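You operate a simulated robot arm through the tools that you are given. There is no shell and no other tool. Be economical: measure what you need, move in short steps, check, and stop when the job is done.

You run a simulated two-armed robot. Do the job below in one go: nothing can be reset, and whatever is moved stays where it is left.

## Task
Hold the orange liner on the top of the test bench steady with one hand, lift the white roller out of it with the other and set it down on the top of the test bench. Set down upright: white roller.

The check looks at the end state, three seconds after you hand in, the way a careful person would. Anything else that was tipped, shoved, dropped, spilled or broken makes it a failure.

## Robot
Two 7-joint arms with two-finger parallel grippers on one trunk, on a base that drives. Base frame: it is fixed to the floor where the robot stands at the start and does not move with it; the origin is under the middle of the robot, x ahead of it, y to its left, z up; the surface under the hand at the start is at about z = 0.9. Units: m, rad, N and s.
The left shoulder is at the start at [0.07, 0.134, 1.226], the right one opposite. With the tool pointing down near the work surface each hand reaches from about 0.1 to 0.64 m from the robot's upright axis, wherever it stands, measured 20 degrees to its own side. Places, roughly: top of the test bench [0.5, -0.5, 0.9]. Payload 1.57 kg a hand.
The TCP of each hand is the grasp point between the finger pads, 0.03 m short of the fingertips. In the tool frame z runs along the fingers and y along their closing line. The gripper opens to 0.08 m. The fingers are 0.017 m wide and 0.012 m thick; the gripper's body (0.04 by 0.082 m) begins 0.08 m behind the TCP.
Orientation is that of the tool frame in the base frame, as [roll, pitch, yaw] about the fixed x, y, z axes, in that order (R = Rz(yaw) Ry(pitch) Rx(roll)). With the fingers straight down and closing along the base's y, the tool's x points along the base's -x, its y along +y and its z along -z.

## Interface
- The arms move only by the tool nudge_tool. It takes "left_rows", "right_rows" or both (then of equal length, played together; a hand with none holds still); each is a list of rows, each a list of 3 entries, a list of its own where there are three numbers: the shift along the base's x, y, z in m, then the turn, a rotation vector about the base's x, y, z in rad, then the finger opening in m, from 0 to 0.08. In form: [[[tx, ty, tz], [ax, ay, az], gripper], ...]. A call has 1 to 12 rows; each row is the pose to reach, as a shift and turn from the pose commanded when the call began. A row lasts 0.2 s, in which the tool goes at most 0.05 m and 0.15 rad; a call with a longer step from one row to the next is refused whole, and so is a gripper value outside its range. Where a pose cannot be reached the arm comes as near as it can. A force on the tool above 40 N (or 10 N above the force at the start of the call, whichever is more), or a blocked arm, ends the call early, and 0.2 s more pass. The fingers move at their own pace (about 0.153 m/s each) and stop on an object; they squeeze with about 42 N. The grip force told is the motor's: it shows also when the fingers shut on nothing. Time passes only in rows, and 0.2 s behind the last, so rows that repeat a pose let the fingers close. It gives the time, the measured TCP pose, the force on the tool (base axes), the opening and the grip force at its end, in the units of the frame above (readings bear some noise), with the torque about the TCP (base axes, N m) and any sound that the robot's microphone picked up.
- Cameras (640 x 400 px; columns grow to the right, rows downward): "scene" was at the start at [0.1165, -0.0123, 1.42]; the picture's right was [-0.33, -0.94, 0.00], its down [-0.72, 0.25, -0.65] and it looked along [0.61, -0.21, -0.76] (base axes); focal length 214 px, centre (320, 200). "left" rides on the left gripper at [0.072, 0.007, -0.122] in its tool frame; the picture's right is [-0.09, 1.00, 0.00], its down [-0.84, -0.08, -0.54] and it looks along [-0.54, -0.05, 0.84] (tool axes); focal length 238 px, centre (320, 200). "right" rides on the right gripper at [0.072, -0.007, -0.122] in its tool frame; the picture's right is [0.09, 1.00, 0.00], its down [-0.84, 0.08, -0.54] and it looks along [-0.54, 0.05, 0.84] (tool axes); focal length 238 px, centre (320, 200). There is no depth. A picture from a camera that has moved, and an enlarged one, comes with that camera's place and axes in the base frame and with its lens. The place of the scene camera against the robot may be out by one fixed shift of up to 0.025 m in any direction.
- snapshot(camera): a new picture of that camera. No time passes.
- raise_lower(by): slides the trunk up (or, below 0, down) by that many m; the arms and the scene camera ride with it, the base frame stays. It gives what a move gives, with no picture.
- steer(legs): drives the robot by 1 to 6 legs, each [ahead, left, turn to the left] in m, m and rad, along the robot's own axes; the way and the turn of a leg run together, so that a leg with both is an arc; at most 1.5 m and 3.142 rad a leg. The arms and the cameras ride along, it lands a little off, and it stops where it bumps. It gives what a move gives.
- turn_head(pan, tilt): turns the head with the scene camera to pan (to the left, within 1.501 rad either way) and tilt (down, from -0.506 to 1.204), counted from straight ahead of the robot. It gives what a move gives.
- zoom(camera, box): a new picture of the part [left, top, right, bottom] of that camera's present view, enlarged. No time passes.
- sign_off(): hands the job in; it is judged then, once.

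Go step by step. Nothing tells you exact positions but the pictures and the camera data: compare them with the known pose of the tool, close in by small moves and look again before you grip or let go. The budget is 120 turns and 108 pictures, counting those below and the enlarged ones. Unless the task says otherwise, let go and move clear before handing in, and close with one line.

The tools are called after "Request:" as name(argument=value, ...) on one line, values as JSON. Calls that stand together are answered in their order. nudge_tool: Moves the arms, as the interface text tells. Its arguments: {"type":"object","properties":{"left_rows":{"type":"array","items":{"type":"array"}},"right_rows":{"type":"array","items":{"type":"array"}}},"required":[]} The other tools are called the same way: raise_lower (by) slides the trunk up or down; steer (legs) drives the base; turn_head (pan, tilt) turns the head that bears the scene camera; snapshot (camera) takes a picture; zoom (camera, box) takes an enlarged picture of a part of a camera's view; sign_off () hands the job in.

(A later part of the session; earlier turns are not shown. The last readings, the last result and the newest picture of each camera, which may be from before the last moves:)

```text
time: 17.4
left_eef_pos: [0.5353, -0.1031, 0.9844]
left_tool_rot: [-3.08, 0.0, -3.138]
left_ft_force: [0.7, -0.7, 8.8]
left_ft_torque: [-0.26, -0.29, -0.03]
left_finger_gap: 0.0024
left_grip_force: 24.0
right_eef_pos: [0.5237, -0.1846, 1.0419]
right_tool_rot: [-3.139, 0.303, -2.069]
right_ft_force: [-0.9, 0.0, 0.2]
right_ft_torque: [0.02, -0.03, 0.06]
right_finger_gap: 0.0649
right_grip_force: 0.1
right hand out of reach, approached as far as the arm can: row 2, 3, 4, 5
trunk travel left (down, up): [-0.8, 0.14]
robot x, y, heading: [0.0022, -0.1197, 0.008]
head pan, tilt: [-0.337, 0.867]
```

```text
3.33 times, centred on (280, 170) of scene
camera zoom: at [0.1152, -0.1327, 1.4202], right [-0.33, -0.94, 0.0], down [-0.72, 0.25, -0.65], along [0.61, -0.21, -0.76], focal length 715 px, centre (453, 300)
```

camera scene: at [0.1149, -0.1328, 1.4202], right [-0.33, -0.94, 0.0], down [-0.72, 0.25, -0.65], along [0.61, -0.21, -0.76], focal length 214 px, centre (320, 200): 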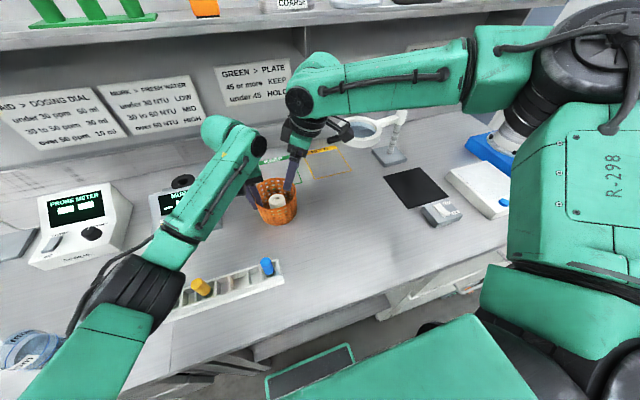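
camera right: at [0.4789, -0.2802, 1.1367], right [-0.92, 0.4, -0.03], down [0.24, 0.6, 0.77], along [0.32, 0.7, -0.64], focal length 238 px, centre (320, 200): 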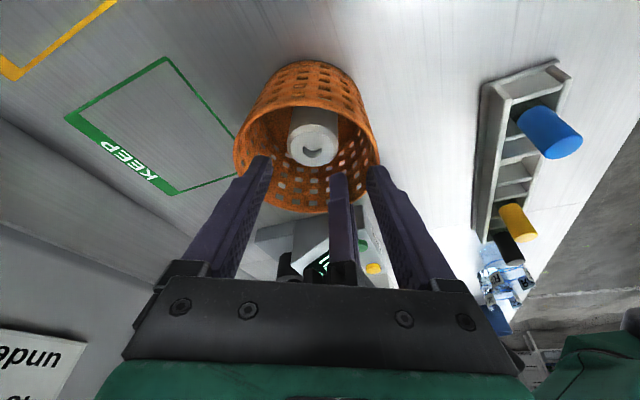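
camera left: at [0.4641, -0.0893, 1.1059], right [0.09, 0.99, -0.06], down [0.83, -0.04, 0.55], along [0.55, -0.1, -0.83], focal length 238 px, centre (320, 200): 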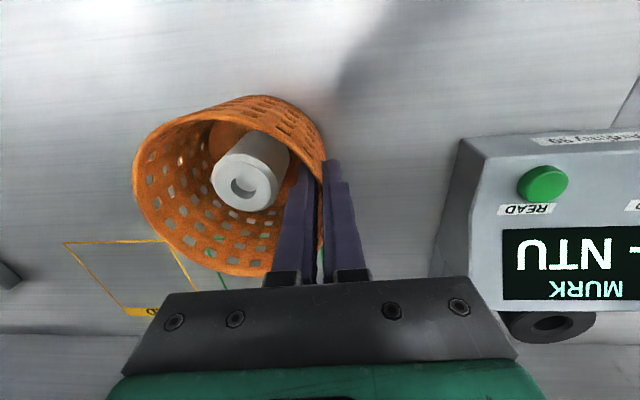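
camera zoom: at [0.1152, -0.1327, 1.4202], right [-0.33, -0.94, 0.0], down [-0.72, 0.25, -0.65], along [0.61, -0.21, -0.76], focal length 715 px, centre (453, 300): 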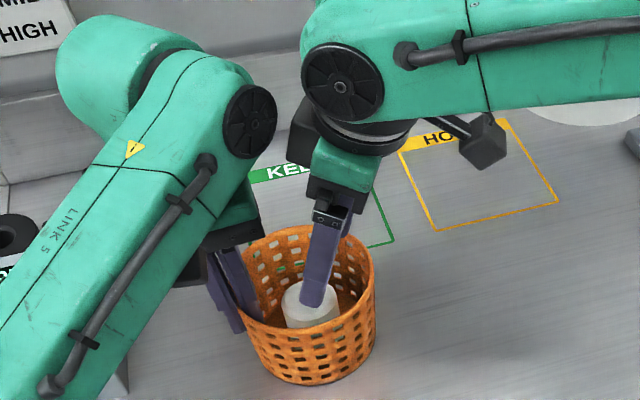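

The right hand is still about 3 cm short. Moving the robot closer is the better fix, so I first look down at the gap between base and bench.

Request:
turn_head(pan=0, tilt=1.2)

Request:
snapshot(camera="scene")

```text
time: 18.3
left_eef_pos: [0.5361, -0.1032, 0.9842]
left_tool_rot: [-3.081, 0.0, -3.136]
left_ft_force: [2.3, -0.7, 9.8]
left_ft_torque: [-0.28, -0.3, -0.04]
left_finger_gap: 0.0024
left_grip_force: 23.7
right_eef_pos: [0.5234, -0.185, 1.0416]
right_tool_rot: [-3.14, 0.299, -2.067]
right_ft_force: [-1.0, -0.3, 1.0]
right_ft_torque: [-0.01, 0.0, -0.03]
right_finger_gap: 0.0649
right_grip_force: 0.1
trunk travel left (down, up): [-0.8, 0.14]
robot x, y, heading: [-0.0022, -0.1227, -0.001]
head pan, tilt: [0.0, 1.201]
```

```text
66 pictures are left
camera scene: at [0.098, -0.1073, 1.3978], right [0.0, -1.0, 0.0], down [-0.93, 0.0, -0.36], along [0.36, 0.0, -0.93], focal length 214 px, centre (320, 200)
```

scene: 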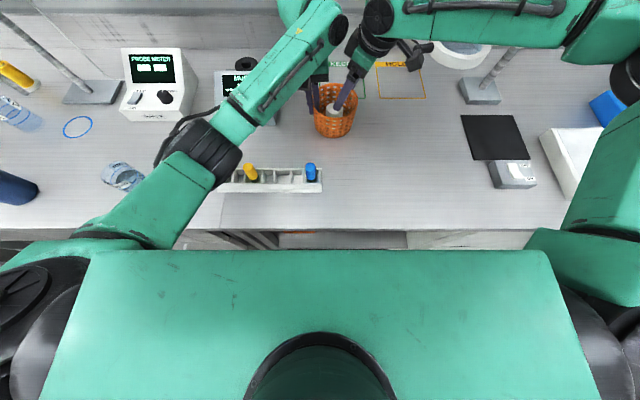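

The bench edge is at x ≈ 0.217 and the base is close to it, so driving forward is risky. I test first whether less lean gives the right hand the missing reach, staying above the rim.

Request:
nudge_tool(right_rows=[[[0, -0.015, 0.03], [0, 0, 0], 0.065], [[0, -0.015, 0.03], [-0.1, 0.055, 0], 0.065], [[0, -0.015, 0.03], [-0.2, 0.11, 0], 0.065], [[0.02, 0.0, 0.03], [-0.2, 0.11, 0], 0.065], [[0.022, 0.01, 0.03], [-0.2, 0.11, 0], 0.065], [[0.022, 0.02, 0.03], [-0.2, 0.11, 0], 0.065]])

Request:
snapshot(camera="right")

Request:
snapshot(camera="scene")

```text
time: 19.7
left_eef_pos: [0.5364, -0.1033, 0.9852]
left_tool_rot: [-3.078, 0.002, -3.137]
left_ft_force: [-1.3, -0.9, 9.3]
left_ft_torque: [-0.22, -0.22, -0.04]
left_finger_gap: 0.0021
left_grip_force: 23.6
right_eef_pos: [0.4983, -0.2152, 1.0741]
right_tool_rot: [-3.142, 0.072, -2.068]
right_ft_force: [0.4, -0.1, 0.1]
right_ft_torque: [0.02, 0.0, -0.04]
right_finger_gap: 0.0654
right_grip_force: 0.0
right hand out of reach, approached as far as the arm can: row 2, 3, 4, 5, 6
trunk travel left (down, up): [-0.8, 0.14]
robot x, y, heading: [-0.0015, -0.125, 0.005]
head pan, tilt: [0.0, 1.201]
```

```text
65 pictures are left
camera right: at [0.4651, -0.2892, 1.1904], right [-0.92, 0.4, -0.01], down [0.31, 0.74, 0.6], along [0.24, 0.55, -0.8], focal length 238 px, centre (320, 200)
```

right: 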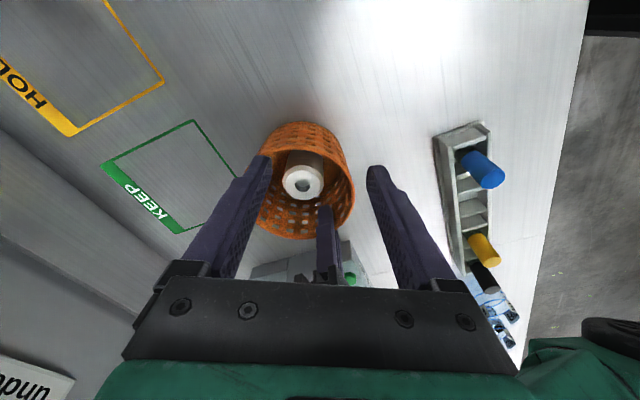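

```text
64 pictures are left
camera scene: at [0.0974, -0.1072, 1.3978], right [0.0, -1.0, 0.0], down [-0.93, 0.0, -0.36], along [0.36, 0.0, -0.93], focal length 214 px, centre (320, 200)
```

scene: 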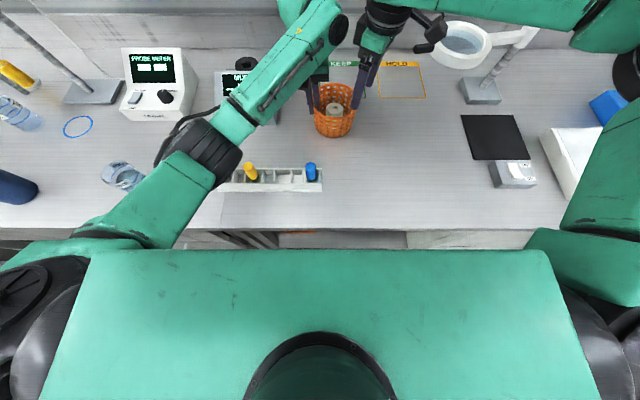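

Less lean is worse, and the right elbow sits far out, so a joint limit is binding. I back the right hand off, unwind its yaw to the natural orientation, and look at how the reach changes.

Request:
nudge_tool(right_rows=[[[-0.02, -0.03, 0.03], [0, 0, -0.1], 0.065], [[-0.04, -0.06, 0.05], [0, 0, -0.23], 0.065], [[-0.04, -0.06, 0.05], [0, 0, -0.36], 0.065], [[-0.04, -0.06, 0.05], [0, 0, -0.5], 0.065], [[-0.04, -0.06, 0.05], [0, 0, -0.64], 0.065], [[-0.04, -0.06, 0.05], [0, 0, -0.78], 0.065], [[-0.04, -0.06, 0.05], [0, 0, -0.92], 0.065], [[-0.04, -0.06, 0.05], [0, 0, -1.06], 0.065], [[0.0, -0.04, 0.05], [0, 0, -1.06], 0.065], [[0.03, -0.01, 0.03], [0, 0, -1.06], 0.065]])

Request:
snapshot(camera="scene")

```text
time: 21.9
left_eef_pos: [0.5378, -0.1023, 0.9843]
left_tool_rot: [-3.082, 0.004, -3.136]
left_ft_force: [2.6, 0.9, 6.6]
left_ft_torque: [-0.29, -0.19, 0.13]
left_finger_gap: 0.0022
left_grip_force: 23.9
right_eef_pos: [0.5144, -0.2343, 1.1118]
right_tool_rot: [3.14, 0.075, -3.131]
right_ft_force: [0.5, -0.5, -1.3]
right_ft_torque: [-0.01, -0.03, -0.01]
right_finger_gap: 0.0648
right_grip_force: 0.0
right hand out of reach, approached as far as the arm can: row 10
trunk travel left (down, up): [-0.8, 0.14]
robot x, y, heading: [-0.0001, -0.1168, -0.002]
head pan, tilt: [0.0, 1.201]
```

```text
63 pictures are left
camera scene: at [0.0981, -0.1071, 1.3978], right [0.0, -1.0, 0.0], down [-0.93, 0.0, -0.36], along [0.36, 0.0, -0.93], focal length 214 px, centre (320, 200)
```

scene: 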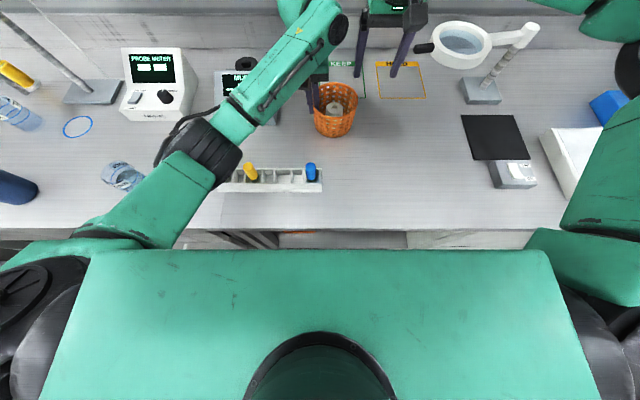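

Even in natural orientation it stops at x ≈ 0.51 at this height. I test reach lower down, clear to the right of the basket.

Request:
nudge_tool(right_rows=[[[-0.03, -0.05, -0.01], [0, 0, 0], 0.065], [[-0.03, -0.07, -0.05], [0, 0, 0], 0.065], [[-0.02, -0.07, -0.09], [0, 0, 0], 0.065], [[0.01, -0.07, -0.11], [0, 0, 0], 0.065], [[0.03, -0.07, -0.11], [0, 0, 0], 0.065], [[0.05, -0.07, -0.11], [0, 0, 0], 0.065], [[0.05, -0.07, -0.11], [0, 0, 0], 0.065]])

Request:
turn_head(pan=-0.5, tilt=0.6)

Request:
snapshot(camera="scene")

```text
refused: row 1 steps farther than a row can; nothing moved
```

```text
time: 22.9
left_eef_pos: [0.5372, -0.1032, 0.9842]
left_tool_rot: [-3.078, 0.002, -3.138]
left_ft_force: [2.1, 0.9, 11.0]
left_ft_torque: [-0.31, -0.43, 0.07]
left_finger_gap: 0.0023
left_grip_force: 24.3
right_eef_pos: [0.514, -0.2345, 1.1098]
right_tool_rot: [3.14, 0.071, -3.127]
right_ft_force: [-0.2, 0.0, -0.1]
right_ft_torque: [-0.01, -0.03, -0.04]
right_finger_gap: 0.0652
right_grip_force: 0.1
trunk travel left (down, up): [-0.8, 0.14]
robot x, y, heading: [0.0018, -0.1228, 0.003]
head pan, tilt: [-0.499, 0.6]
```

```text
62 pictures are left
camera scene: at [0.1199, -0.1491, 1.4423], right [-0.48, -0.88, 0.0], down [-0.5, 0.27, -0.83], along [0.73, -0.39, -0.56], focal length 214 px, centre (320, 200)
```

scene: 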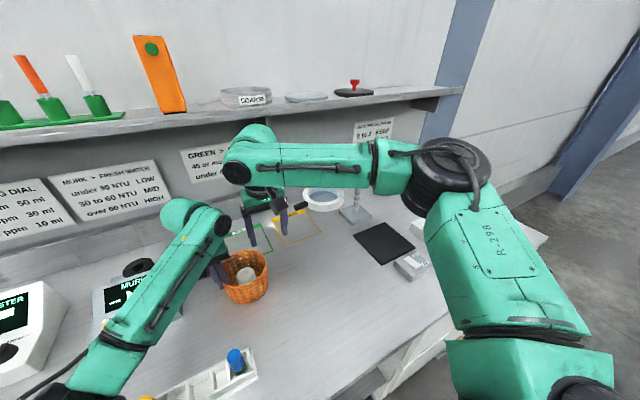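

The right elbow is high and to the right. I repeat the low reach test with smaller steps.

Request:
nudge_tool(right_rows=[[[-0.03, -0.035, 0], [0, 0, 0], 0.065], [[-0.06, -0.07, -0.01], [0, 0, 0], 0.065], [[-0.08, -0.07, -0.05], [0, 0, 0], 0.065], [[-0.08, -0.07, -0.09], [0, 0, 0], 0.065], [[-0.06, -0.07, -0.12], [0, 0, 0], 0.065], [[-0.02, -0.07, -0.12], [0, 0, 0], 0.065], [[0.02, -0.07, -0.12], [0, 0, 0], 0.065], [[0.05, -0.07, -0.12], [0, 0, 0], 0.065]])

Request:
snapshot(camera="scene")

```text
time: 24.7
left_eef_pos: [0.5366, -0.1025, 0.985]
left_tool_rot: [-3.081, 0.002, -3.137]
left_ft_force: [-0.5, 0.2, 8.6]
left_ft_torque: [-0.3, -0.09, -0.1]
left_finger_gap: 0.002
left_grip_force: 23.9
right_eef_pos: [0.5496, -0.3156, 0.9979]
right_tool_rot: [-3.141, 0.074, -3.127]
right_ft_force: [-0.2, -0.1, -0.3]
right_ft_torque: [0.0, 0.02, 0.02]
right_finger_gap: 0.065
right_grip_force: 0.1
right hand out of reach, approached as far as the arm can: row 8
trunk travel left (down, up): [-0.8, 0.14]
robot x, y, heading: [0.0015, -0.1218, -0.001]
head pan, tilt: [-0.499, 0.6]
```

```text
61 pictures are left
camera scene: at [0.1189, -0.1495, 1.4424], right [-0.48, -0.88, 0.0], down [-0.5, 0.27, -0.83], along [0.73, -0.39, -0.56], focal length 214 px, centre (320, 200)
```

scene: 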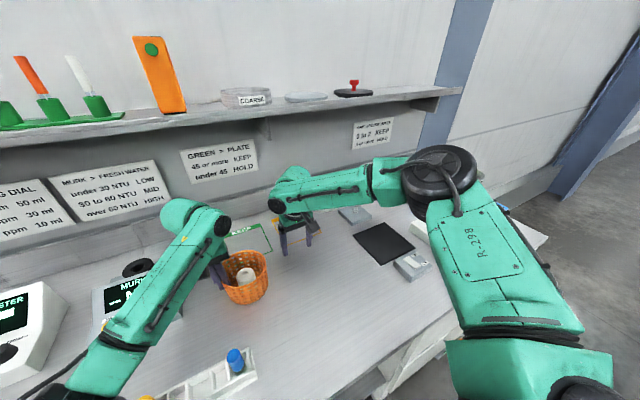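

Lower is better for reach, so raising the trunk should give both hands the reach they need. I release the liner, lift the left hand clear vertically, and lift the right as well.

Request:
nudge_tool(left_rows=[[[0, 0, 0], [0, 0, 0], 0.015], [[0, 0, 0], [0, 0, 0], 0.03], [[0, 0, 0.02], [0, 0, 0], 0.03], [[0, 0, 0.05], [0, 0, 0], 0.03], [[0, 0, 0.08], [0, 0, 0], 0.03]], right_rows=[[[0, 0, 0], [0, 0, 0], 0.065], [[-0.02, 0, 0.02], [0, 0, 0], 0.065], [[-0.05, 0, 0.04], [0, 0, 0], 0.065], [[-0.08, -0.01, 0.05], [0, 0, 0], 0.065], [[-0.1, -0.03, 0.06], [0, 0, 0], 0.065]])

Request:
zoom(camera="scene", box=[180, 190, 320, 320])

```text
time: 25.9
left_eef_pos: [0.5331, -0.1046, 1.063]
left_tool_rot: [-3.08, 0.003, -3.138]
left_ft_force: [0.1, -0.4, -0.4]
left_ft_torque: [0.0, -0.02, 0.03]
left_finger_gap: 0.0302
left_grip_force: 0.0
right_eef_pos: [0.4468, -0.3458, 1.0554]
right_tool_rot: [3.138, 0.071, -3.127]
right_ft_force: [0.7, 0.2, 0.3]
right_ft_torque: [-0.03, 0.01, 0.01]
right_finger_gap: 0.0649
right_grip_force: 0.0
trunk travel left (down, up): [-0.8, 0.14]
robot x, y, heading: [0.0031, -0.1217, -0.002]
head pan, tilt: [-0.499, 0.6]
```

```text
3.08 times, centred on (250, 255) of scene
camera zoom: at [0.1197, -0.1503, 1.4422], right [-0.48, -0.88, 0.0], down [-0.5, 0.27, -0.83], along [0.73, -0.39, -0.56], focal length 660 px, centre (535, 31)
```

zoom: 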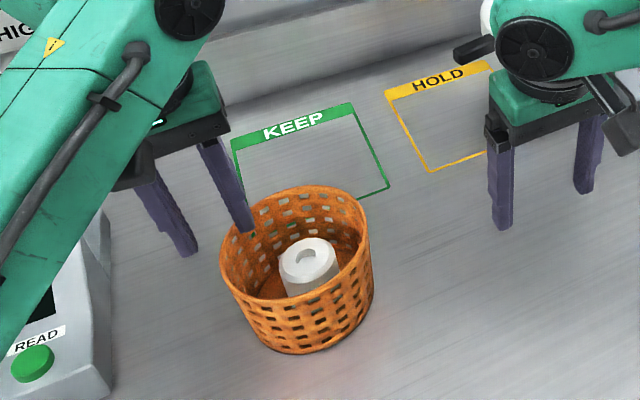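

The liner stands clean and free with the roller upright. I raise the trunk by 0.13 m.

Request:
raise_lower(by=0.13)

Request:
turn_head(pan=-0.2, tilt=0.9)

Request:
zoom(camera="scene", box=[230, 100, 400, 210])

Request:
snapshot(camera="left")

```text
time: 27.4
left_eef_pos: [0.5364, -0.1029, 1.1922]
left_tool_rot: [-3.079, -0.001, -3.138]
left_ft_force: [0.2, -0.7, -1.1]
left_ft_torque: [-0.02, 0.02, -0.01]
left_finger_gap: 0.0299
left_grip_force: 0.0
right_eef_pos: [0.4479, -0.3454, 1.1855]
right_tool_rot: [3.138, 0.072, -3.127]
right_ft_force: [-0.5, -0.8, -0.3]
right_ft_torque: [0.03, -0.02, 0.02]
right_finger_gap: 0.065
right_grip_force: 0.0
trunk travel left (down, up): [-0.93, 0.01]
robot x, y, heading: [0.0, -0.1177, -0.001]
head pan, tilt: [-0.499, 0.6]
```

```text
time: 28.2
left_eef_pos: [0.5372, -0.1027, 1.1934]
left_tool_rot: [-3.08, 0.001, -3.138]
left_ft_force: [-1.0, -0.1, -0.4]
left_ft_torque: [0.0, -0.02, -0.02]
left_finger_gap: 0.0297
left_grip_force: 0.0
right_eef_pos: [0.4489, -0.3451, 1.185]
right_tool_rot: [3.14, 0.071, -3.129]
right_ft_force: [0.0, 0.1, 0.2]
right_ft_torque: [0.02, -0.01, 0.03]
right_finger_gap: 0.0651
right_grip_force: 0.0
trunk travel left (down, up): [-0.93, 0.01]
robot x, y, heading: [0.0005, -0.1237, 0.004]
head pan, tilt: [-0.201, 0.901]
```

```text
3.64 times, centred on (315, 155) of scene
camera zoom: at [0.1178, -0.1223, 1.5475], right [-0.2, -0.98, 0.0], down [-0.77, 0.15, -0.62], along [0.61, -0.12, -0.78], focal length 780 px, centre (338, 364)
```

zoom: 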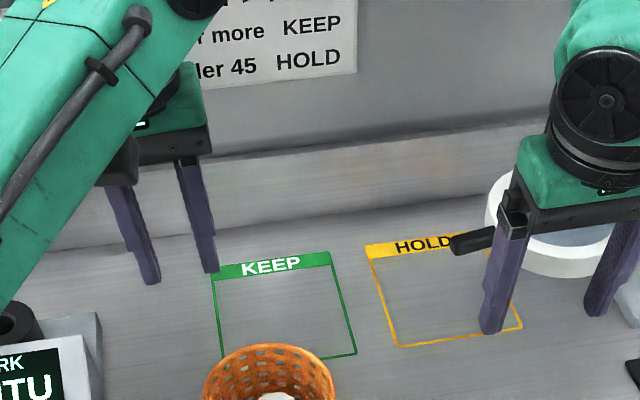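

```text
58 pictures are left
camera left: at [0.4649, -0.0889, 1.3149], right [0.09, 0.99, -0.06], down [0.84, -0.04, 0.55], along [0.54, -0.1, -0.84], focal length 238 px, centre (320, 200)
```

left: 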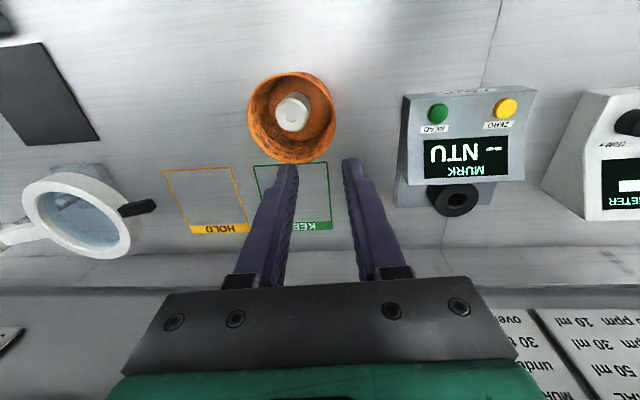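

Now the left hand goes down to just above the rim, while the right hand yaws back by 1.06 rad and lowers to hover height.

Request:
nudge_tool(left_rows=[[[0, 0, -0.03], [0, 0, 0], 0.03], [[0, 0, -0.06], [0, 0, 0], 0.03], [[0, 0, -0.09], [0, 0, 0], 0.03], [[0, 0, -0.12], [0, 0, 0], 0.03], [[0, 0, -0.15], [0, 0, 0], 0.03], [[0, 0, -0.16], [0, 0, 0], 0.03], [[0, 0, -0.16], [0, 0, 0], 0.03], [[0, 0, -0.16], [0, 0, 0], 0.03]], right_rows=[[[0, 0, -0.01], [0, 0, 0.13], 0.065], [[0, 0, -0.02], [0, 0, 0.27], 0.065], [[0, 0, -0.04], [0, 0, 0.4], 0.065], [[0, 0, -0.06], [0, 0, 0.53], 0.065], [[0, 0, -0.07], [0, 0, 0.66], 0.065], [[0, 0, -0.08], [0, 0, 0.8], 0.065], [[0, 0, -0.09], [0, 0, 0.93], 0.065], [[0, 0, -0.09], [0, 0, 1.06], 0.065]])

Request:
zoom(camera="left", box=[180, 60, 420, 210])

```text
time: 30.0
left_eef_pos: [0.535, -0.1044, 1.0327]
left_tool_rot: [-3.081, -0.001, -3.139]
left_ft_force: [0.0, -0.4, -0.9]
left_ft_torque: [0.02, 0.02, 0.0]
left_finger_gap: 0.0299
left_grip_force: 0.0
right_eef_pos: [0.4477, -0.3442, 1.0949]
right_tool_rot: [3.14, 0.071, -2.068]
right_ft_force: [0.6, 0.6, 0.6]
right_ft_torque: [0.0, 0.01, 0.01]
right_finger_gap: 0.065
right_grip_force: 0.1
trunk travel left (down, up): [-0.93, 0.01]
robot x, y, heading: [0.0017, -0.121, 0.003]
head pan, tilt: [-0.201, 0.901]
```

```text
2.67 times, centred on (300, 135) of left
camera zoom: at [0.4634, -0.0891, 1.1542], right [0.09, 0.99, -0.06], down [0.84, -0.04, 0.55], along [0.54, -0.1, -0.84], focal length 636 px, centre (373, 373)
```

zoom: 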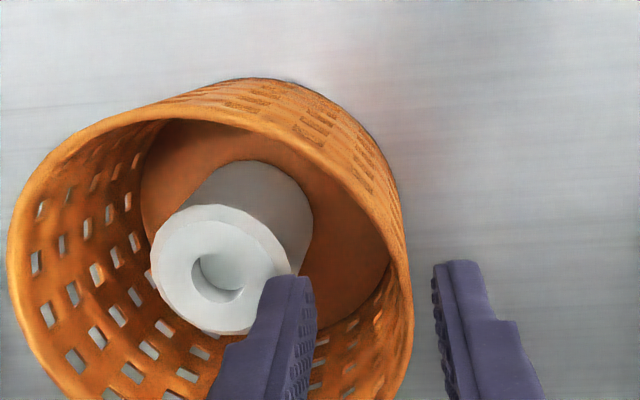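

Fine so far. The wall's mid-line is now at about y = -0.099, so the left will shift +4 mm. Now I lean the right hand and try to move it over the roller above the rim.

Request:
nudge_tool(left_rows=[[[0, 0.004, 0], [0, 0, 0], 0.03], [[0, 0.004, 0], [0, 0, 0], 0.03], [[0, 0.004, 0], [0, 0, 0], 0.03], [[0, 0.004, 0], [0, 0, 0], 0.03], [[0, 0.004, 0], [0, 0, 0], 0.03], [[0, 0.004, 0], [0, 0, 0], 0.03], [[0, 0.004, 0], [0, 0, 0], 0.03]], right_rows=[[[0.02, 0.03, 0], [0.1, -0.055, 0], 0.065], [[0.04, 0.06, 0], [0.2, -0.109, 0], 0.065], [[0.055, 0.1, 0], [0.2, -0.109, 0], 0.065], [[0.07, 0.14, 0], [0.2, -0.109, 0], 0.065], [[0.085, 0.17, 0], [0.2, -0.109, 0], 0.065], [[0.097, 0.18, -0.02], [0.2, -0.109, 0], 0.065], [[0.097, 0.182, -0.035], [0.2, -0.109, 0], 0.065]])

Request:
snapshot(camera="right")

Request:
zoom(camera="scene", box=[220, 90, 400, 230])

```text
time: 31.6
left_eef_pos: [0.5353, -0.0981, 1.0332]
left_tool_rot: [-3.077, 0.001, -3.138]
left_ft_force: [0.4, -0.1, 0.3]
left_ft_torque: [-0.03, 0.0, -0.01]
left_finger_gap: 0.0302
left_grip_force: 0.0
right_eef_pos: [0.5018, -0.2009, 1.09]
right_tool_rot: [-3.141, 0.298, -2.069]
right_ft_force: [0.3, -0.8, 0.1]
right_ft_torque: [0.01, 0.0, 0.02]
right_finger_gap: 0.0649
right_grip_force: 0.1
right hand out of reach, approached as far as the arm can: row 4, 5, 6, 7
trunk travel left (down, up): [-0.93, 0.01]
robot x, y, heading: [-0.0019, -0.122, 0.001]
head pan, tilt: [-0.201, 0.901]
```

```text
56 pictures are left
camera right: at [0.4576, -0.297, 1.1848], right [-0.92, 0.4, -0.03], down [0.24, 0.6, 0.76], along [0.32, 0.7, -0.64], focal length 238 px, centre (320, 200)
```

right: 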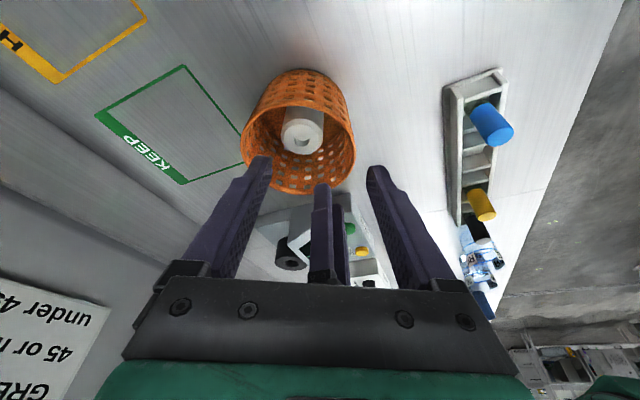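

```text
2.86 times, centred on (310, 160) of scene
camera zoom: at [0.1184, -0.1215, 1.5474], right [-0.2, -0.98, 0.0], down [-0.77, 0.15, -0.62], along [0.61, -0.12, -0.78], focal length 613 px, centre (349, 314)
```

zoom: 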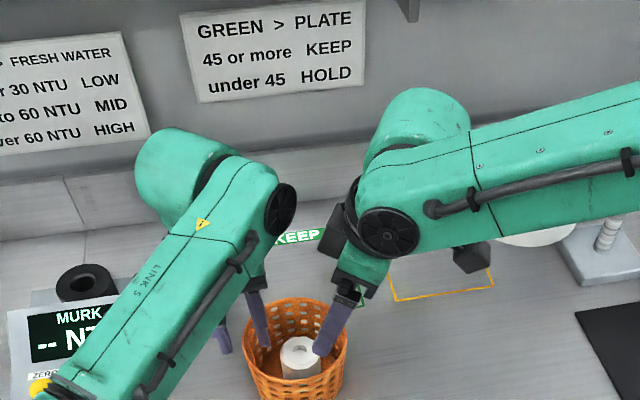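

The right arm's trouble is crossing toward the left. Shifting the robot about 0.08 m back to the left puts the roller straight ahead of the right shoulder. I lift both hands first.

Request:
nudge_tool(left_rows=[[[0, 0, 0.04], [0, 0, 0], 0.03], [[0, 0, 0.08], [0, 0, 0], 0.03], [[0, 0, 0.12], [0, 0, 0], 0.03], [[0, 0, 0.12], [0, 0, 0], 0.03]], right_rows=[[[-0.02, -0.03, 0.02], [0, 0, 0], 0.065], [[-0.05, -0.06, 0.04], [0, 0, 0], 0.065], [[-0.08, -0.09, 0.06], [0, 0, 0], 0.065], [[-0.08, -0.12, 0.06], [0, 0, 0], 0.065]])

Request:
steer(legs=[[0, 0.08, 0]])

Request:
snapshot(camera="left")

Request:
snapshot(camera="scene")

```text
time: 32.6
left_eef_pos: [0.5346, -0.0988, 1.1524]
left_tool_rot: [-3.08, -0.002, -3.137]
left_ft_force: [0.2, 0.0, 0.3]
left_ft_torque: [0.0, 0.01, 0.01]
left_finger_gap: 0.0301
left_grip_force: 0.0
right_eef_pos: [0.4256, -0.3219, 1.1537]
right_tool_rot: [3.141, 0.3, -2.066]
right_ft_force: [0.0, -1.1, -0.1]
right_ft_torque: [-0.01, 0.02, 0.01]
right_finger_gap: 0.065
right_grip_force: 0.2
trunk travel left (down, up): [-0.93, 0.01]
robot x, y, heading: [0.0001, -0.1185, 0.001]
head pan, tilt: [-0.201, 0.901]
```

```text
time: 33.7
left_eef_pos: [0.5348, -0.032, 1.1538]
left_tool_rot: [-3.087, 0.0, -3.141]
left_ft_force: [-0.1, -1.0, 0.0]
left_ft_torque: [0.06, -0.01, 0.0]
left_finger_gap: 0.0299
left_grip_force: 0.0
right_eef_pos: [0.4284, -0.2535, 1.1516]
right_tool_rot: [3.135, 0.305, -2.072]
right_ft_force: [-0.5, -0.1, -0.5]
right_ft_torque: [0.06, -0.06, 0.05]
right_finger_gap: 0.065
right_grip_force: 0.1
trunk travel left (down, up): [-0.93, 0.01]
robot x, y, heading: [0.0002, -0.046, -0.001]
head pan, tilt: [-0.201, 0.901]
```

```text
54 pictures are left
camera left: at [0.4623, -0.0184, 1.2753], right [0.09, 0.99, -0.05], down [0.84, -0.05, 0.55], along [0.54, -0.09, -0.84], focal length 238 px, centre (320, 200)
```

left: 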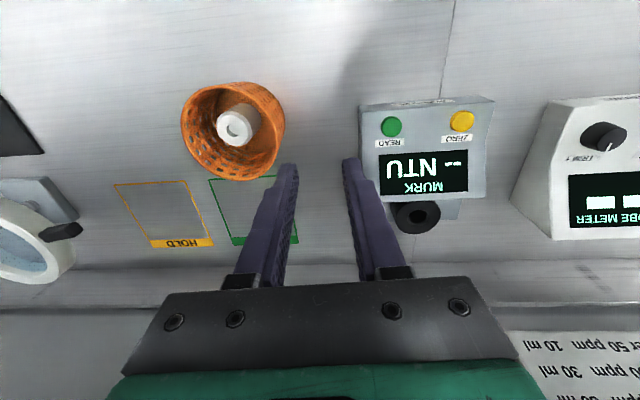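

```text
53 pictures are left
camera scene: at [0.1174, -0.0571, 1.5472], right [-0.2, -0.98, -0.01], down [-0.77, 0.16, -0.62], along [0.61, -0.12, -0.78], focal length 214 px, centre (320, 200)
```

scene: 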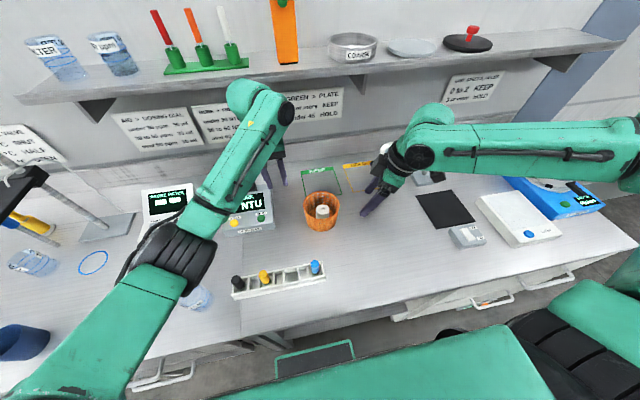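

Robot is at y ≈ -0.046. With the left hand well clear, I test the right hand's reach over the roller first.

Request:
nudge_tool(right_rows=[[[0.03, 0.02, 0], [0, 0, 0], 0.065], [[0.06, 0.045, -0.01], [0, 0, 0], 0.065], [[0.09, 0.07, -0.03], [0, 0, 0], 0.065], [[0.117, 0.088, -0.06], [0, 0, 0], 0.065], [[0.117, 0.091, -0.09], [0, 0, 0], 0.065], [[0.117, 0.091, -0.11], [0, 0, 0], 0.065]])

Request:
snapshot(camera="right")

```text
time: 35.1
left_eef_pos: [0.5328, -0.0254, 1.1537]
left_tool_rot: [-3.08, 0.003, -3.14]
left_ft_force: [0.5, -0.1, 0.4]
left_ft_torque: [-0.01, -0.02, -0.01]
left_finger_gap: 0.0301
left_grip_force: 0.1
right_eef_pos: [0.5168, -0.172, 1.0626]
right_tool_rot: [-3.141, 0.299, -2.068]
right_ft_force: [0.2, 0.8, 0.1]
right_ft_torque: [0.0, 0.01, -0.01]
right_finger_gap: 0.0651
right_grip_force: 0.2
right hand out of reach, approached as far as the arm can: row 4, 5, 6
trunk travel left (down, up): [-0.93, 0.01]
robot x, y, heading: [0.0008, -0.0479, 0.004]
head pan, tilt: [-0.201, 0.901]
```

```text
52 pictures are left
camera right: at [0.4727, -0.2682, 1.158], right [-0.92, 0.4, -0.03], down [0.24, 0.6, 0.77], along [0.32, 0.7, -0.64], focal length 238 px, centre (320, 200)
```

right: 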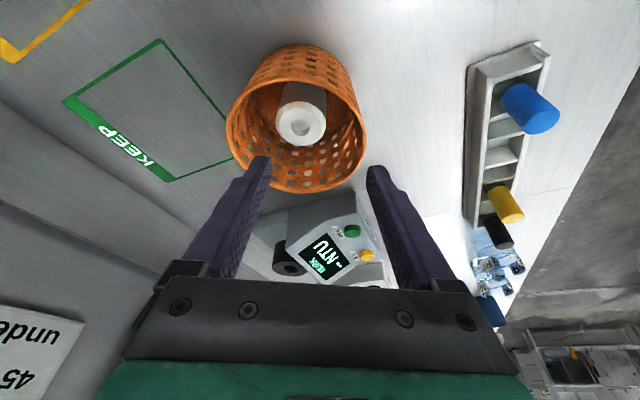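

Still 3 cm short. The space under the bench in front of the base looks open (knee room), so I lift the right hand and creep forward 0.05 m.

Request:
nudge_tool(right_rows=[[[-0.02, 0, 0.03], [0, 0, 0], 0.065], [[-0.05, -0.01, 0.06], [0, 0, 0], 0.065]])

Request:
steer(legs=[[0.05, 0, 0]])

Request:
snapshot(camera="scene")

```text
time: 35.7
left_eef_pos: [0.531, -0.0265, 1.1553]
left_tool_rot: [-3.081, 0.003, -3.14]
left_ft_force: [-0.1, 0.0, 1.2]
left_ft_torque: [-0.03, 0.0, 0.01]
left_finger_gap: 0.0299
left_grip_force: 0.0
right_eef_pos: [0.4582, -0.1846, 1.1253]
right_tool_rot: [3.14, 0.301, -2.068]
right_ft_force: [0.0, -0.1, 0.6]
right_ft_torque: [-0.01, -0.03, 0.02]
right_finger_gap: 0.0648
right_grip_force: 0.1
trunk travel left (down, up): [-0.93, 0.01]
robot x, y, heading: [0.0001, -0.0427, -0.001]
head pan, tilt: [-0.201, 0.901]
```

```text
time: 36.8
left_eef_pos: [0.5794, -0.0217, 1.1489]
left_tool_rot: [-3.079, -0.005, -3.128]
left_ft_force: [-0.3, -0.6, -0.3]
left_ft_torque: [0.02, 0.04, 0.0]
left_finger_gap: 0.0299
left_grip_force: 0.1
right_eef_pos: [0.5097, -0.1804, 1.1212]
right_tool_rot: [3.136, 0.296, -2.062]
right_ft_force: [0.0, 0.0, -0.4]
right_ft_torque: [0.01, 0.03, 0.02]
right_finger_gap: 0.0651
right_grip_force: 0.0
trunk travel left (down, up): [-0.93, 0.01]
robot x, y, heading: [0.041, -0.0477, 0.012]
head pan, tilt: [-0.201, 0.901]
stopped in leg 1: the robot was blocked; the commanded pose is now the measured one
```

```text
51 pictures are left
camera scene: at [0.1649, -0.0467, 1.5468], right [-0.19, -0.98, 0.0], down [-0.77, 0.15, -0.62], along [0.61, -0.12, -0.79], focal length 214 px, centre (320, 200)
```

scene: 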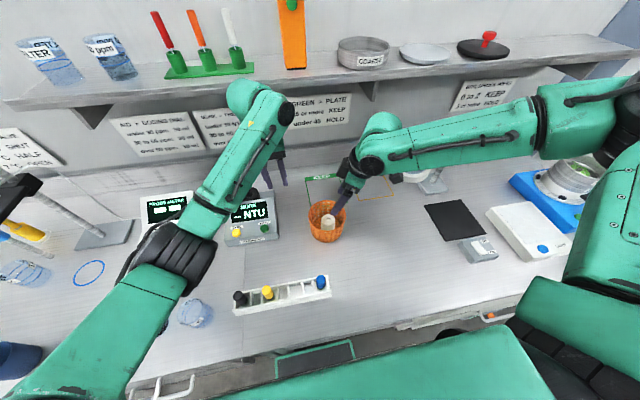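

The base touched something after about 4.5 cm and stopped; everything on the bench still stands. Now I test the right hand over the roller.

Request:
nudge_tool(right_rows=[[[0.02, 0.01, 0], [0, 0, 0], 0.065], [[0.035, 0.018, -0.02], [0, 0, 0], 0.065], [[0.035, 0.018, -0.05], [0, 0, 0], 0.065], [[0.035, 0.018, -0.06], [0, 0, 0], 0.065], [[0.035, 0.018, -0.06], [0, 0, 0], 0.065]])

Request:
snapshot(camera="right")

Request:
zoom(camera="scene", box=[270, 150, 410, 260])

```text
time: 38.0
left_eef_pos: [0.5756, -0.0209, 1.1536]
left_tool_rot: [-3.078, -0.001, -3.133]
left_ft_force: [-0.5, 0.0, -0.7]
left_ft_torque: [0.0, 0.02, 0.03]
left_finger_gap: 0.03
left_grip_force: 0.1
right_eef_pos: [0.5403, -0.1613, 1.0635]
right_tool_rot: [3.14, 0.296, -2.063]
right_ft_force: [-0.7, -0.3, -0.6]
right_ft_torque: [0.0, 0.02, 0.03]
right_finger_gap: 0.0652
right_grip_force: 0.1
trunk travel left (down, up): [-0.93, 0.01]
robot x, y, heading: [0.0414, -0.0485, 0.012]
head pan, tilt: [-0.201, 0.901]
```

```text
50 pictures are left
camera right: at [0.4968, -0.2579, 1.1582], right [-0.92, 0.39, -0.03], down [0.23, 0.6, 0.76], along [0.31, 0.7, -0.64], focal length 238 px, centre (320, 200)
```

right: 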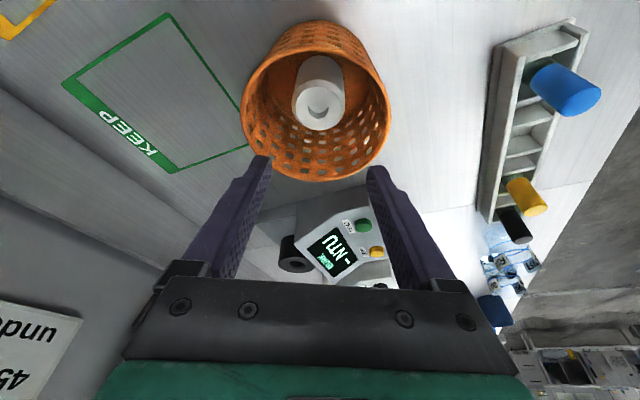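

```text
3.64 times, centred on (340, 205) of scene
camera zoom: at [0.1585, -0.0463, 1.5474], right [-0.19, -0.98, 0.0], down [-0.77, 0.15, -0.62], along [0.61, -0.12, -0.78], focal length 780 px, centre (247, 182)
```

zoom: 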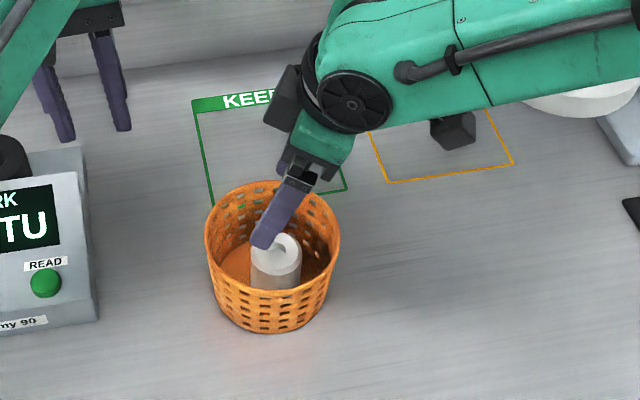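

Now the right hand reaches over the roller, which is near (0.545, -0.157). I retreat the right hand a bit and bring the left hand back over the +y wall.

Request:
nudge_tool(right_rows=[[[-0.02, -0.02, 0.03], [0, 0, 0], 0.065], [[-0.04, -0.05, 0.05], [0, 0, 0], 0.065], [[-0.06, -0.08, 0.05], [0, 0, 0], 0.065], [[-0.06, -0.08, 0.05], [0, 0, 0], 0.065], [[-0.06, -0.08, 0.05], [0, 0, 0], 0.065], [[-0.06, -0.08, 0.05], [0, 0, 0], 0.065], [[-0.06, -0.08, 0.05], [0, 0, 0], 0.065]], left_rows=[[[0, 0, 0], [0, 0, 0], 0.03], [[-0.02, -0.02, 0], [0, 0, 0], 0.03], [[-0.039, -0.05, 0], [0, 0, 0], 0.03], [[-0.039, -0.077, -0.02], [0, 0, 0], 0.03], [[-0.039, -0.077, -0.06], [0, 0, 0], 0.03], [[-0.039, -0.077, -0.1], [0, 0, 0], 0.03], [[-0.039, -0.077, -0.12], [0, 0, 0], 0.03]])

Request:
zoom(camera="left", box=[180, 60, 420, 210])

Request:
zoom(camera="scene", box=[270, 150, 410, 260])

```text
time: 39.6
left_eef_pos: [0.5374, -0.0955, 1.0344]
left_tool_rot: [-3.081, 0.002, -3.131]
left_ft_force: [-0.1, 0.4, 0.2]
left_ft_torque: [-0.01, -0.01, 0.0]
left_finger_gap: 0.03
left_grip_force: 0.0
right_eef_pos: [0.4828, -0.2438, 1.1112]
right_tool_rot: [3.14, 0.298, -2.061]
right_ft_force: [-0.4, 0.3, 0.2]
right_ft_torque: [0.0, -0.02, -0.01]
right_finger_gap: 0.0652
right_grip_force: 0.0
trunk travel left (down, up): [-0.93, 0.01]
robot x, y, heading: [0.0421, -0.0487, 0.008]
head pan, tilt: [-0.201, 0.901]
```

```text
2.67 times, centred on (300, 135) of left
camera zoom: at [0.465, -0.082, 1.156], right [0.08, 0.99, -0.06], down [0.84, -0.04, 0.55], along [0.54, -0.1, -0.83], focal length 636 px, centre (373, 373)
```

zoom: 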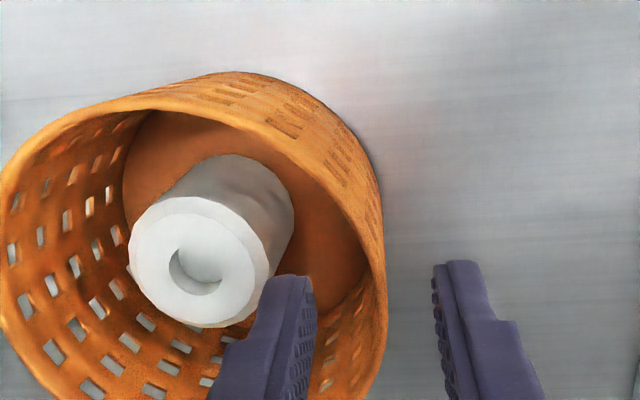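

```text
3.64 times, centred on (340, 205) of scene
camera zoom: at [0.1587, -0.0479, 1.5474], right [-0.19, -0.98, 0.0], down [-0.77, 0.15, -0.62], along [0.61, -0.12, -0.78], focal length 780 px, centre (247, 182)
```

zoom: 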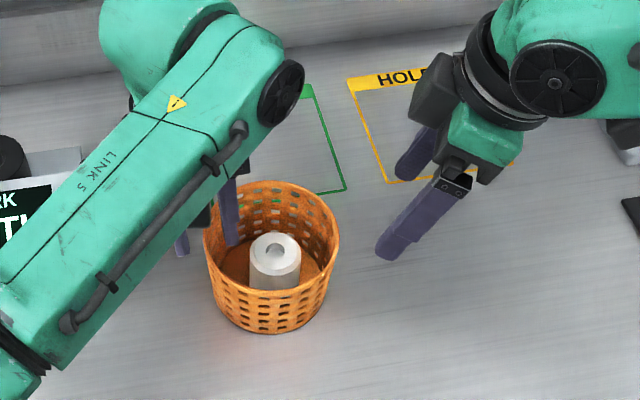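

The wall's mid-line is at y ≈ -0.099, matching the fingers to within a few mm. I lower to the pinch height and check.

Request:
nudge_tool(left_rows=[[[0, -0.002, -0.015], [0, 0, 0], 0.03], [[0, -0.002, -0.03], [0, 0, 0], 0.03], [[0, -0.002, -0.048], [0, 0, 0], 0.03]])

Request:
zoom(camera="left", box=[180, 60, 420, 210])

```text
time: 40.4
left_eef_pos: [0.5356, -0.1006, 0.9841]
left_tool_rot: [-3.08, -0.001, -3.13]
left_ft_force: [0.9, 0.1, 0.5]
left_ft_torque: [-0.03, -0.01, 0.01]
left_finger_gap: 0.0297
left_grip_force: 0.1
right_eef_pos: [0.4824, -0.2421, 1.1122]
right_tool_rot: [3.138, 0.298, -2.061]
right_ft_force: [0.8, -0.1, 0.4]
right_ft_torque: [0.05, -0.03, -0.02]
right_finger_gap: 0.0651
right_grip_force: 0.1
trunk travel left (down, up): [-0.93, 0.01]
robot x, y, heading: [0.0435, -0.0438, 0.01]
head pan, tilt: [-0.201, 0.901]
```

```text
2.67 times, centred on (300, 135) of left
camera zoom: at [0.465, -0.0857, 1.1061], right [0.08, 0.99, -0.06], down [0.84, -0.03, 0.55], along [0.54, -0.1, -0.84], focal length 636 px, centre (373, 373)
```

zoom: 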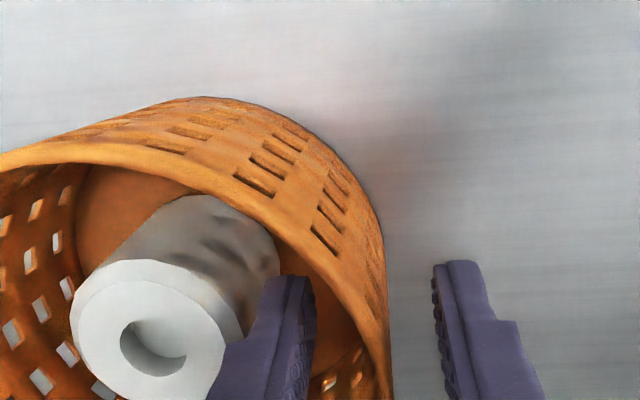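

Well centred. I close on the wall.

Request:
nudge_tool(left_rows=[[[0, 0, 0], [0, 0, 0], 0.015], [[0, 0, 0], [0, 0, 0], 0.008], [[0, 0, 0], [0, 0, 0], 0.0], [[0, 0, 0], [0, 0, 0], 0.0]])

Request:
zoom(camera="scene", box=[300, 190, 360, 250])

Request:
snapshot(camera="right")

```text
time: 41.4
left_eef_pos: [0.5356, -0.1006, 0.9847]
left_tool_rot: [-3.081, 0.0, -3.13]
left_ft_force: [-1.0, -0.7, 0.3]
left_ft_torque: [-0.1, 0.04, -0.02]
left_finger_gap: 0.0021
left_grip_force: 23.3
right_eef_pos: [0.4818, -0.2431, 1.1131]
right_tool_rot: [3.139, 0.298, -2.06]
right_ft_force: [-0.1, 0.0, 0.8]
right_ft_torque: [-0.01, -0.01, -0.01]
right_finger_gap: 0.0653
right_grip_force: 0.1
trunk travel left (down, up): [-0.93, 0.01]
robot x, y, heading: [0.0406, -0.0485, 0.01]
head pan, tilt: [-0.201, 0.901]
```

```text
6.67 times, centred on (330, 220) of scene
camera zoom: at [0.1581, -0.047, 1.5474], right [-0.19, -0.98, 0.0], down [-0.77, 0.15, -0.62], along [0.61, -0.12, -0.78], focal length 1430 px, centre (253, 67)
```

zoom: 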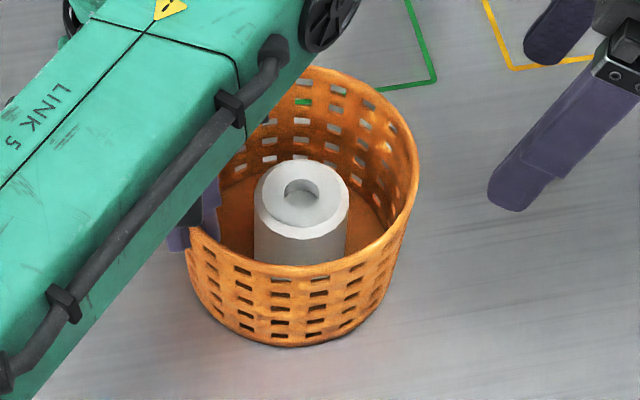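

```text
44 pictures are left
camera right: at [0.4382, -0.3385, 1.2077], right [-0.92, 0.39, -0.03], down [0.23, 0.6, 0.76], along [0.31, 0.7, -0.64], focal length 238 px, centre (320, 200)
```

right: 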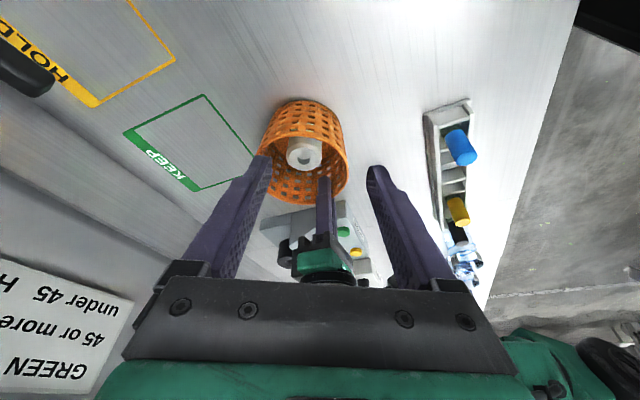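

The liner is held flat with no strain. I bring the right hand in again, with 0.2 rad more yaw for clearance between the hands, to a hover above the rim.

Request:
nudge_tool(right_rows=[[[0.015, 0.02, 0], [0, 0, 0.1], 0.065], [[0.035, 0.045, 0], [0, 0, 0.2], 0.065], [[0.055, 0.07, -0.01], [0, 0, 0.2], 0.065], [[0.063, 0.08, -0.03], [0, 0, 0.2], 0.065], [[0.063, 0.082, -0.05], [0, 0, 0.2], 0.065], [[0.063, 0.082, -0.06], [0, 0, 0.2], 0.065]])

Request:
snapshot(camera="right")

Request:
snapshot(camera="left")

Request:
zoom(camera="scene", box=[280, 160, 380, 260])

```text
time: 42.8
left_eef_pos: [0.5356, -0.0997, 0.9834]
left_tool_rot: [-3.081, 0.0, -3.13]
left_ft_force: [0.2, 0.7, 0.2]
left_ft_torque: [-0.11, -0.04, 0.01]
left_finger_gap: 0.0021
left_grip_force: 23.7
right_eef_pos: [0.5402, -0.1608, 1.057]
right_tool_rot: [-3.141, 0.298, -1.863]
right_ft_force: [-0.3, 0.4, -0.4]
right_ft_torque: [0.02, 0.04, 0.02]
right_finger_gap: 0.0651
right_grip_force: 0.0
right hand out of reach, approached as far as the arm can: row 6
trunk travel left (down, up): [-0.93, 0.01]
robot x, y, heading: [0.0396, -0.0469, 0.012]
head pan, tilt: [-0.201, 0.901]
```

```text
43 pictures are left
camera right: at [0.5168, -0.2647, 1.1518], right [-0.98, 0.2, -0.03], down [0.11, 0.64, 0.76], along [0.17, 0.75, -0.64], focal length 238 px, centre (320, 200)
```

right: 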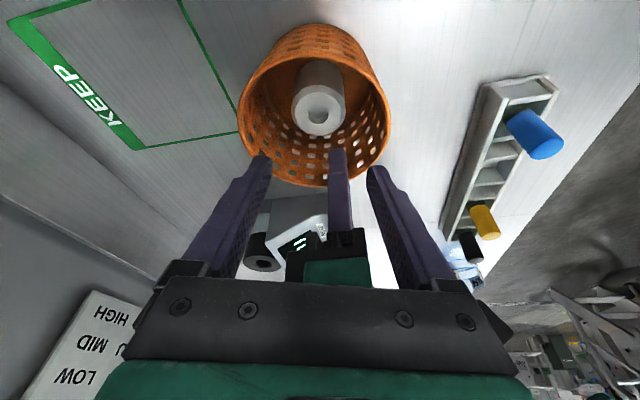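

```text
42 pictures are left
camera left: at [0.4648, -0.0856, 1.1065], right [0.08, 0.99, -0.06], down [0.84, -0.03, 0.55], along [0.54, -0.1, -0.84], focal length 238 px, centre (320, 200)
```

left: 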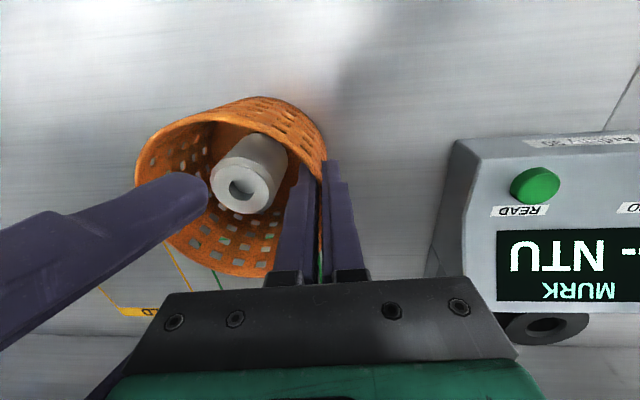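

```text
4.00 times, centred on (330, 210) of scene
camera zoom: at [0.1581, -0.0468, 1.5474], right [-0.19, -0.98, 0.0], down [-0.77, 0.15, -0.62], along [0.61, -0.12, -0.78], focal length 858 px, centre (280, 160)
```

zoom: 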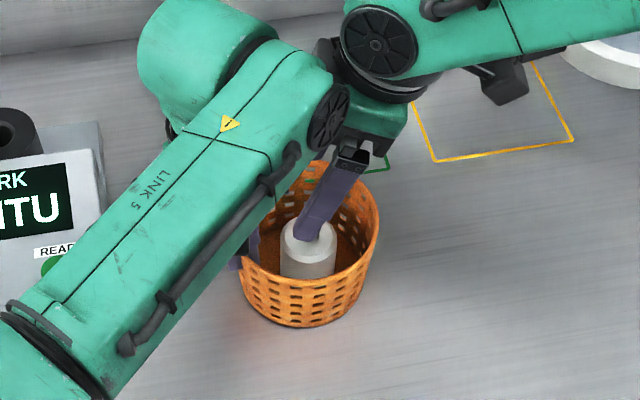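

Yaw of 1.27 is at the reach limit, so I return to 1.07, where it reached fine, centre on the roller, and begin descending a little.

Request:
nudge_tool(right_rows=[[[0, 0, 0], [0, 0, -0.1], 0.065], [[0.003, 0.001, 0], [0, 0, -0.2], 0.065], [[0.005, 0.002, -0.015], [0, 0, -0.2], 0.065], [[0.005, 0.002, -0.03], [0, 0, -0.2], 0.065]])

Request:
snapshot(camera="right")

Request:
zoom(camera="left", box=[100, 60, 400, 250])

```text
time: 43.8
left_eef_pos: [0.5359, -0.0995, 0.9859]
left_tool_rot: [-3.081, 0.0, -3.131]
left_ft_force: [-0.6, 0.0, 1.0]
left_ft_torque: [-0.12, 0.0, 0.03]
left_finger_gap: 0.0019
left_grip_force: 24.0
right_eef_pos: [0.5356, -0.1695, 1.0384]
right_tool_rot: [-3.141, 0.298, -2.061]
right_ft_force: [-0.1, -0.3, 0.5]
right_ft_torque: [0.0, 0.03, 0.01]
right_finger_gap: 0.0651
right_grip_force: 0.1
right hand out of reach, approached as far as the arm can: row 3, 4
trunk travel left (down, up): [-0.93, 0.01]
robot x, y, heading: [0.0414, -0.0478, 0.009]
head pan, tilt: [-0.201, 0.901]
```

```text
40 pictures are left
camera right: at [0.4918, -0.265, 1.1315], right [-0.92, 0.39, -0.03], down [0.23, 0.6, 0.76], along [0.32, 0.7, -0.64], focal length 238 px, centre (320, 200)
```

right: 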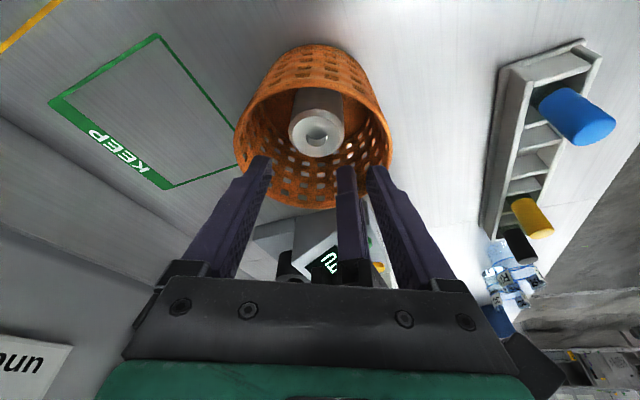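

```text
2.11 times, centred on (250, 155) of left
camera zoom: at [0.4647, -0.0857, 1.1065], right [0.08, 0.99, -0.06], down [0.84, -0.03, 0.55], along [0.54, -0.1, -0.84], focal length 502 px, centre (467, 295)
```

zoom: 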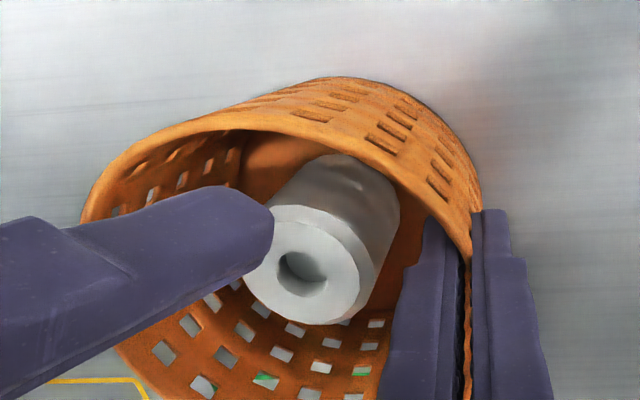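

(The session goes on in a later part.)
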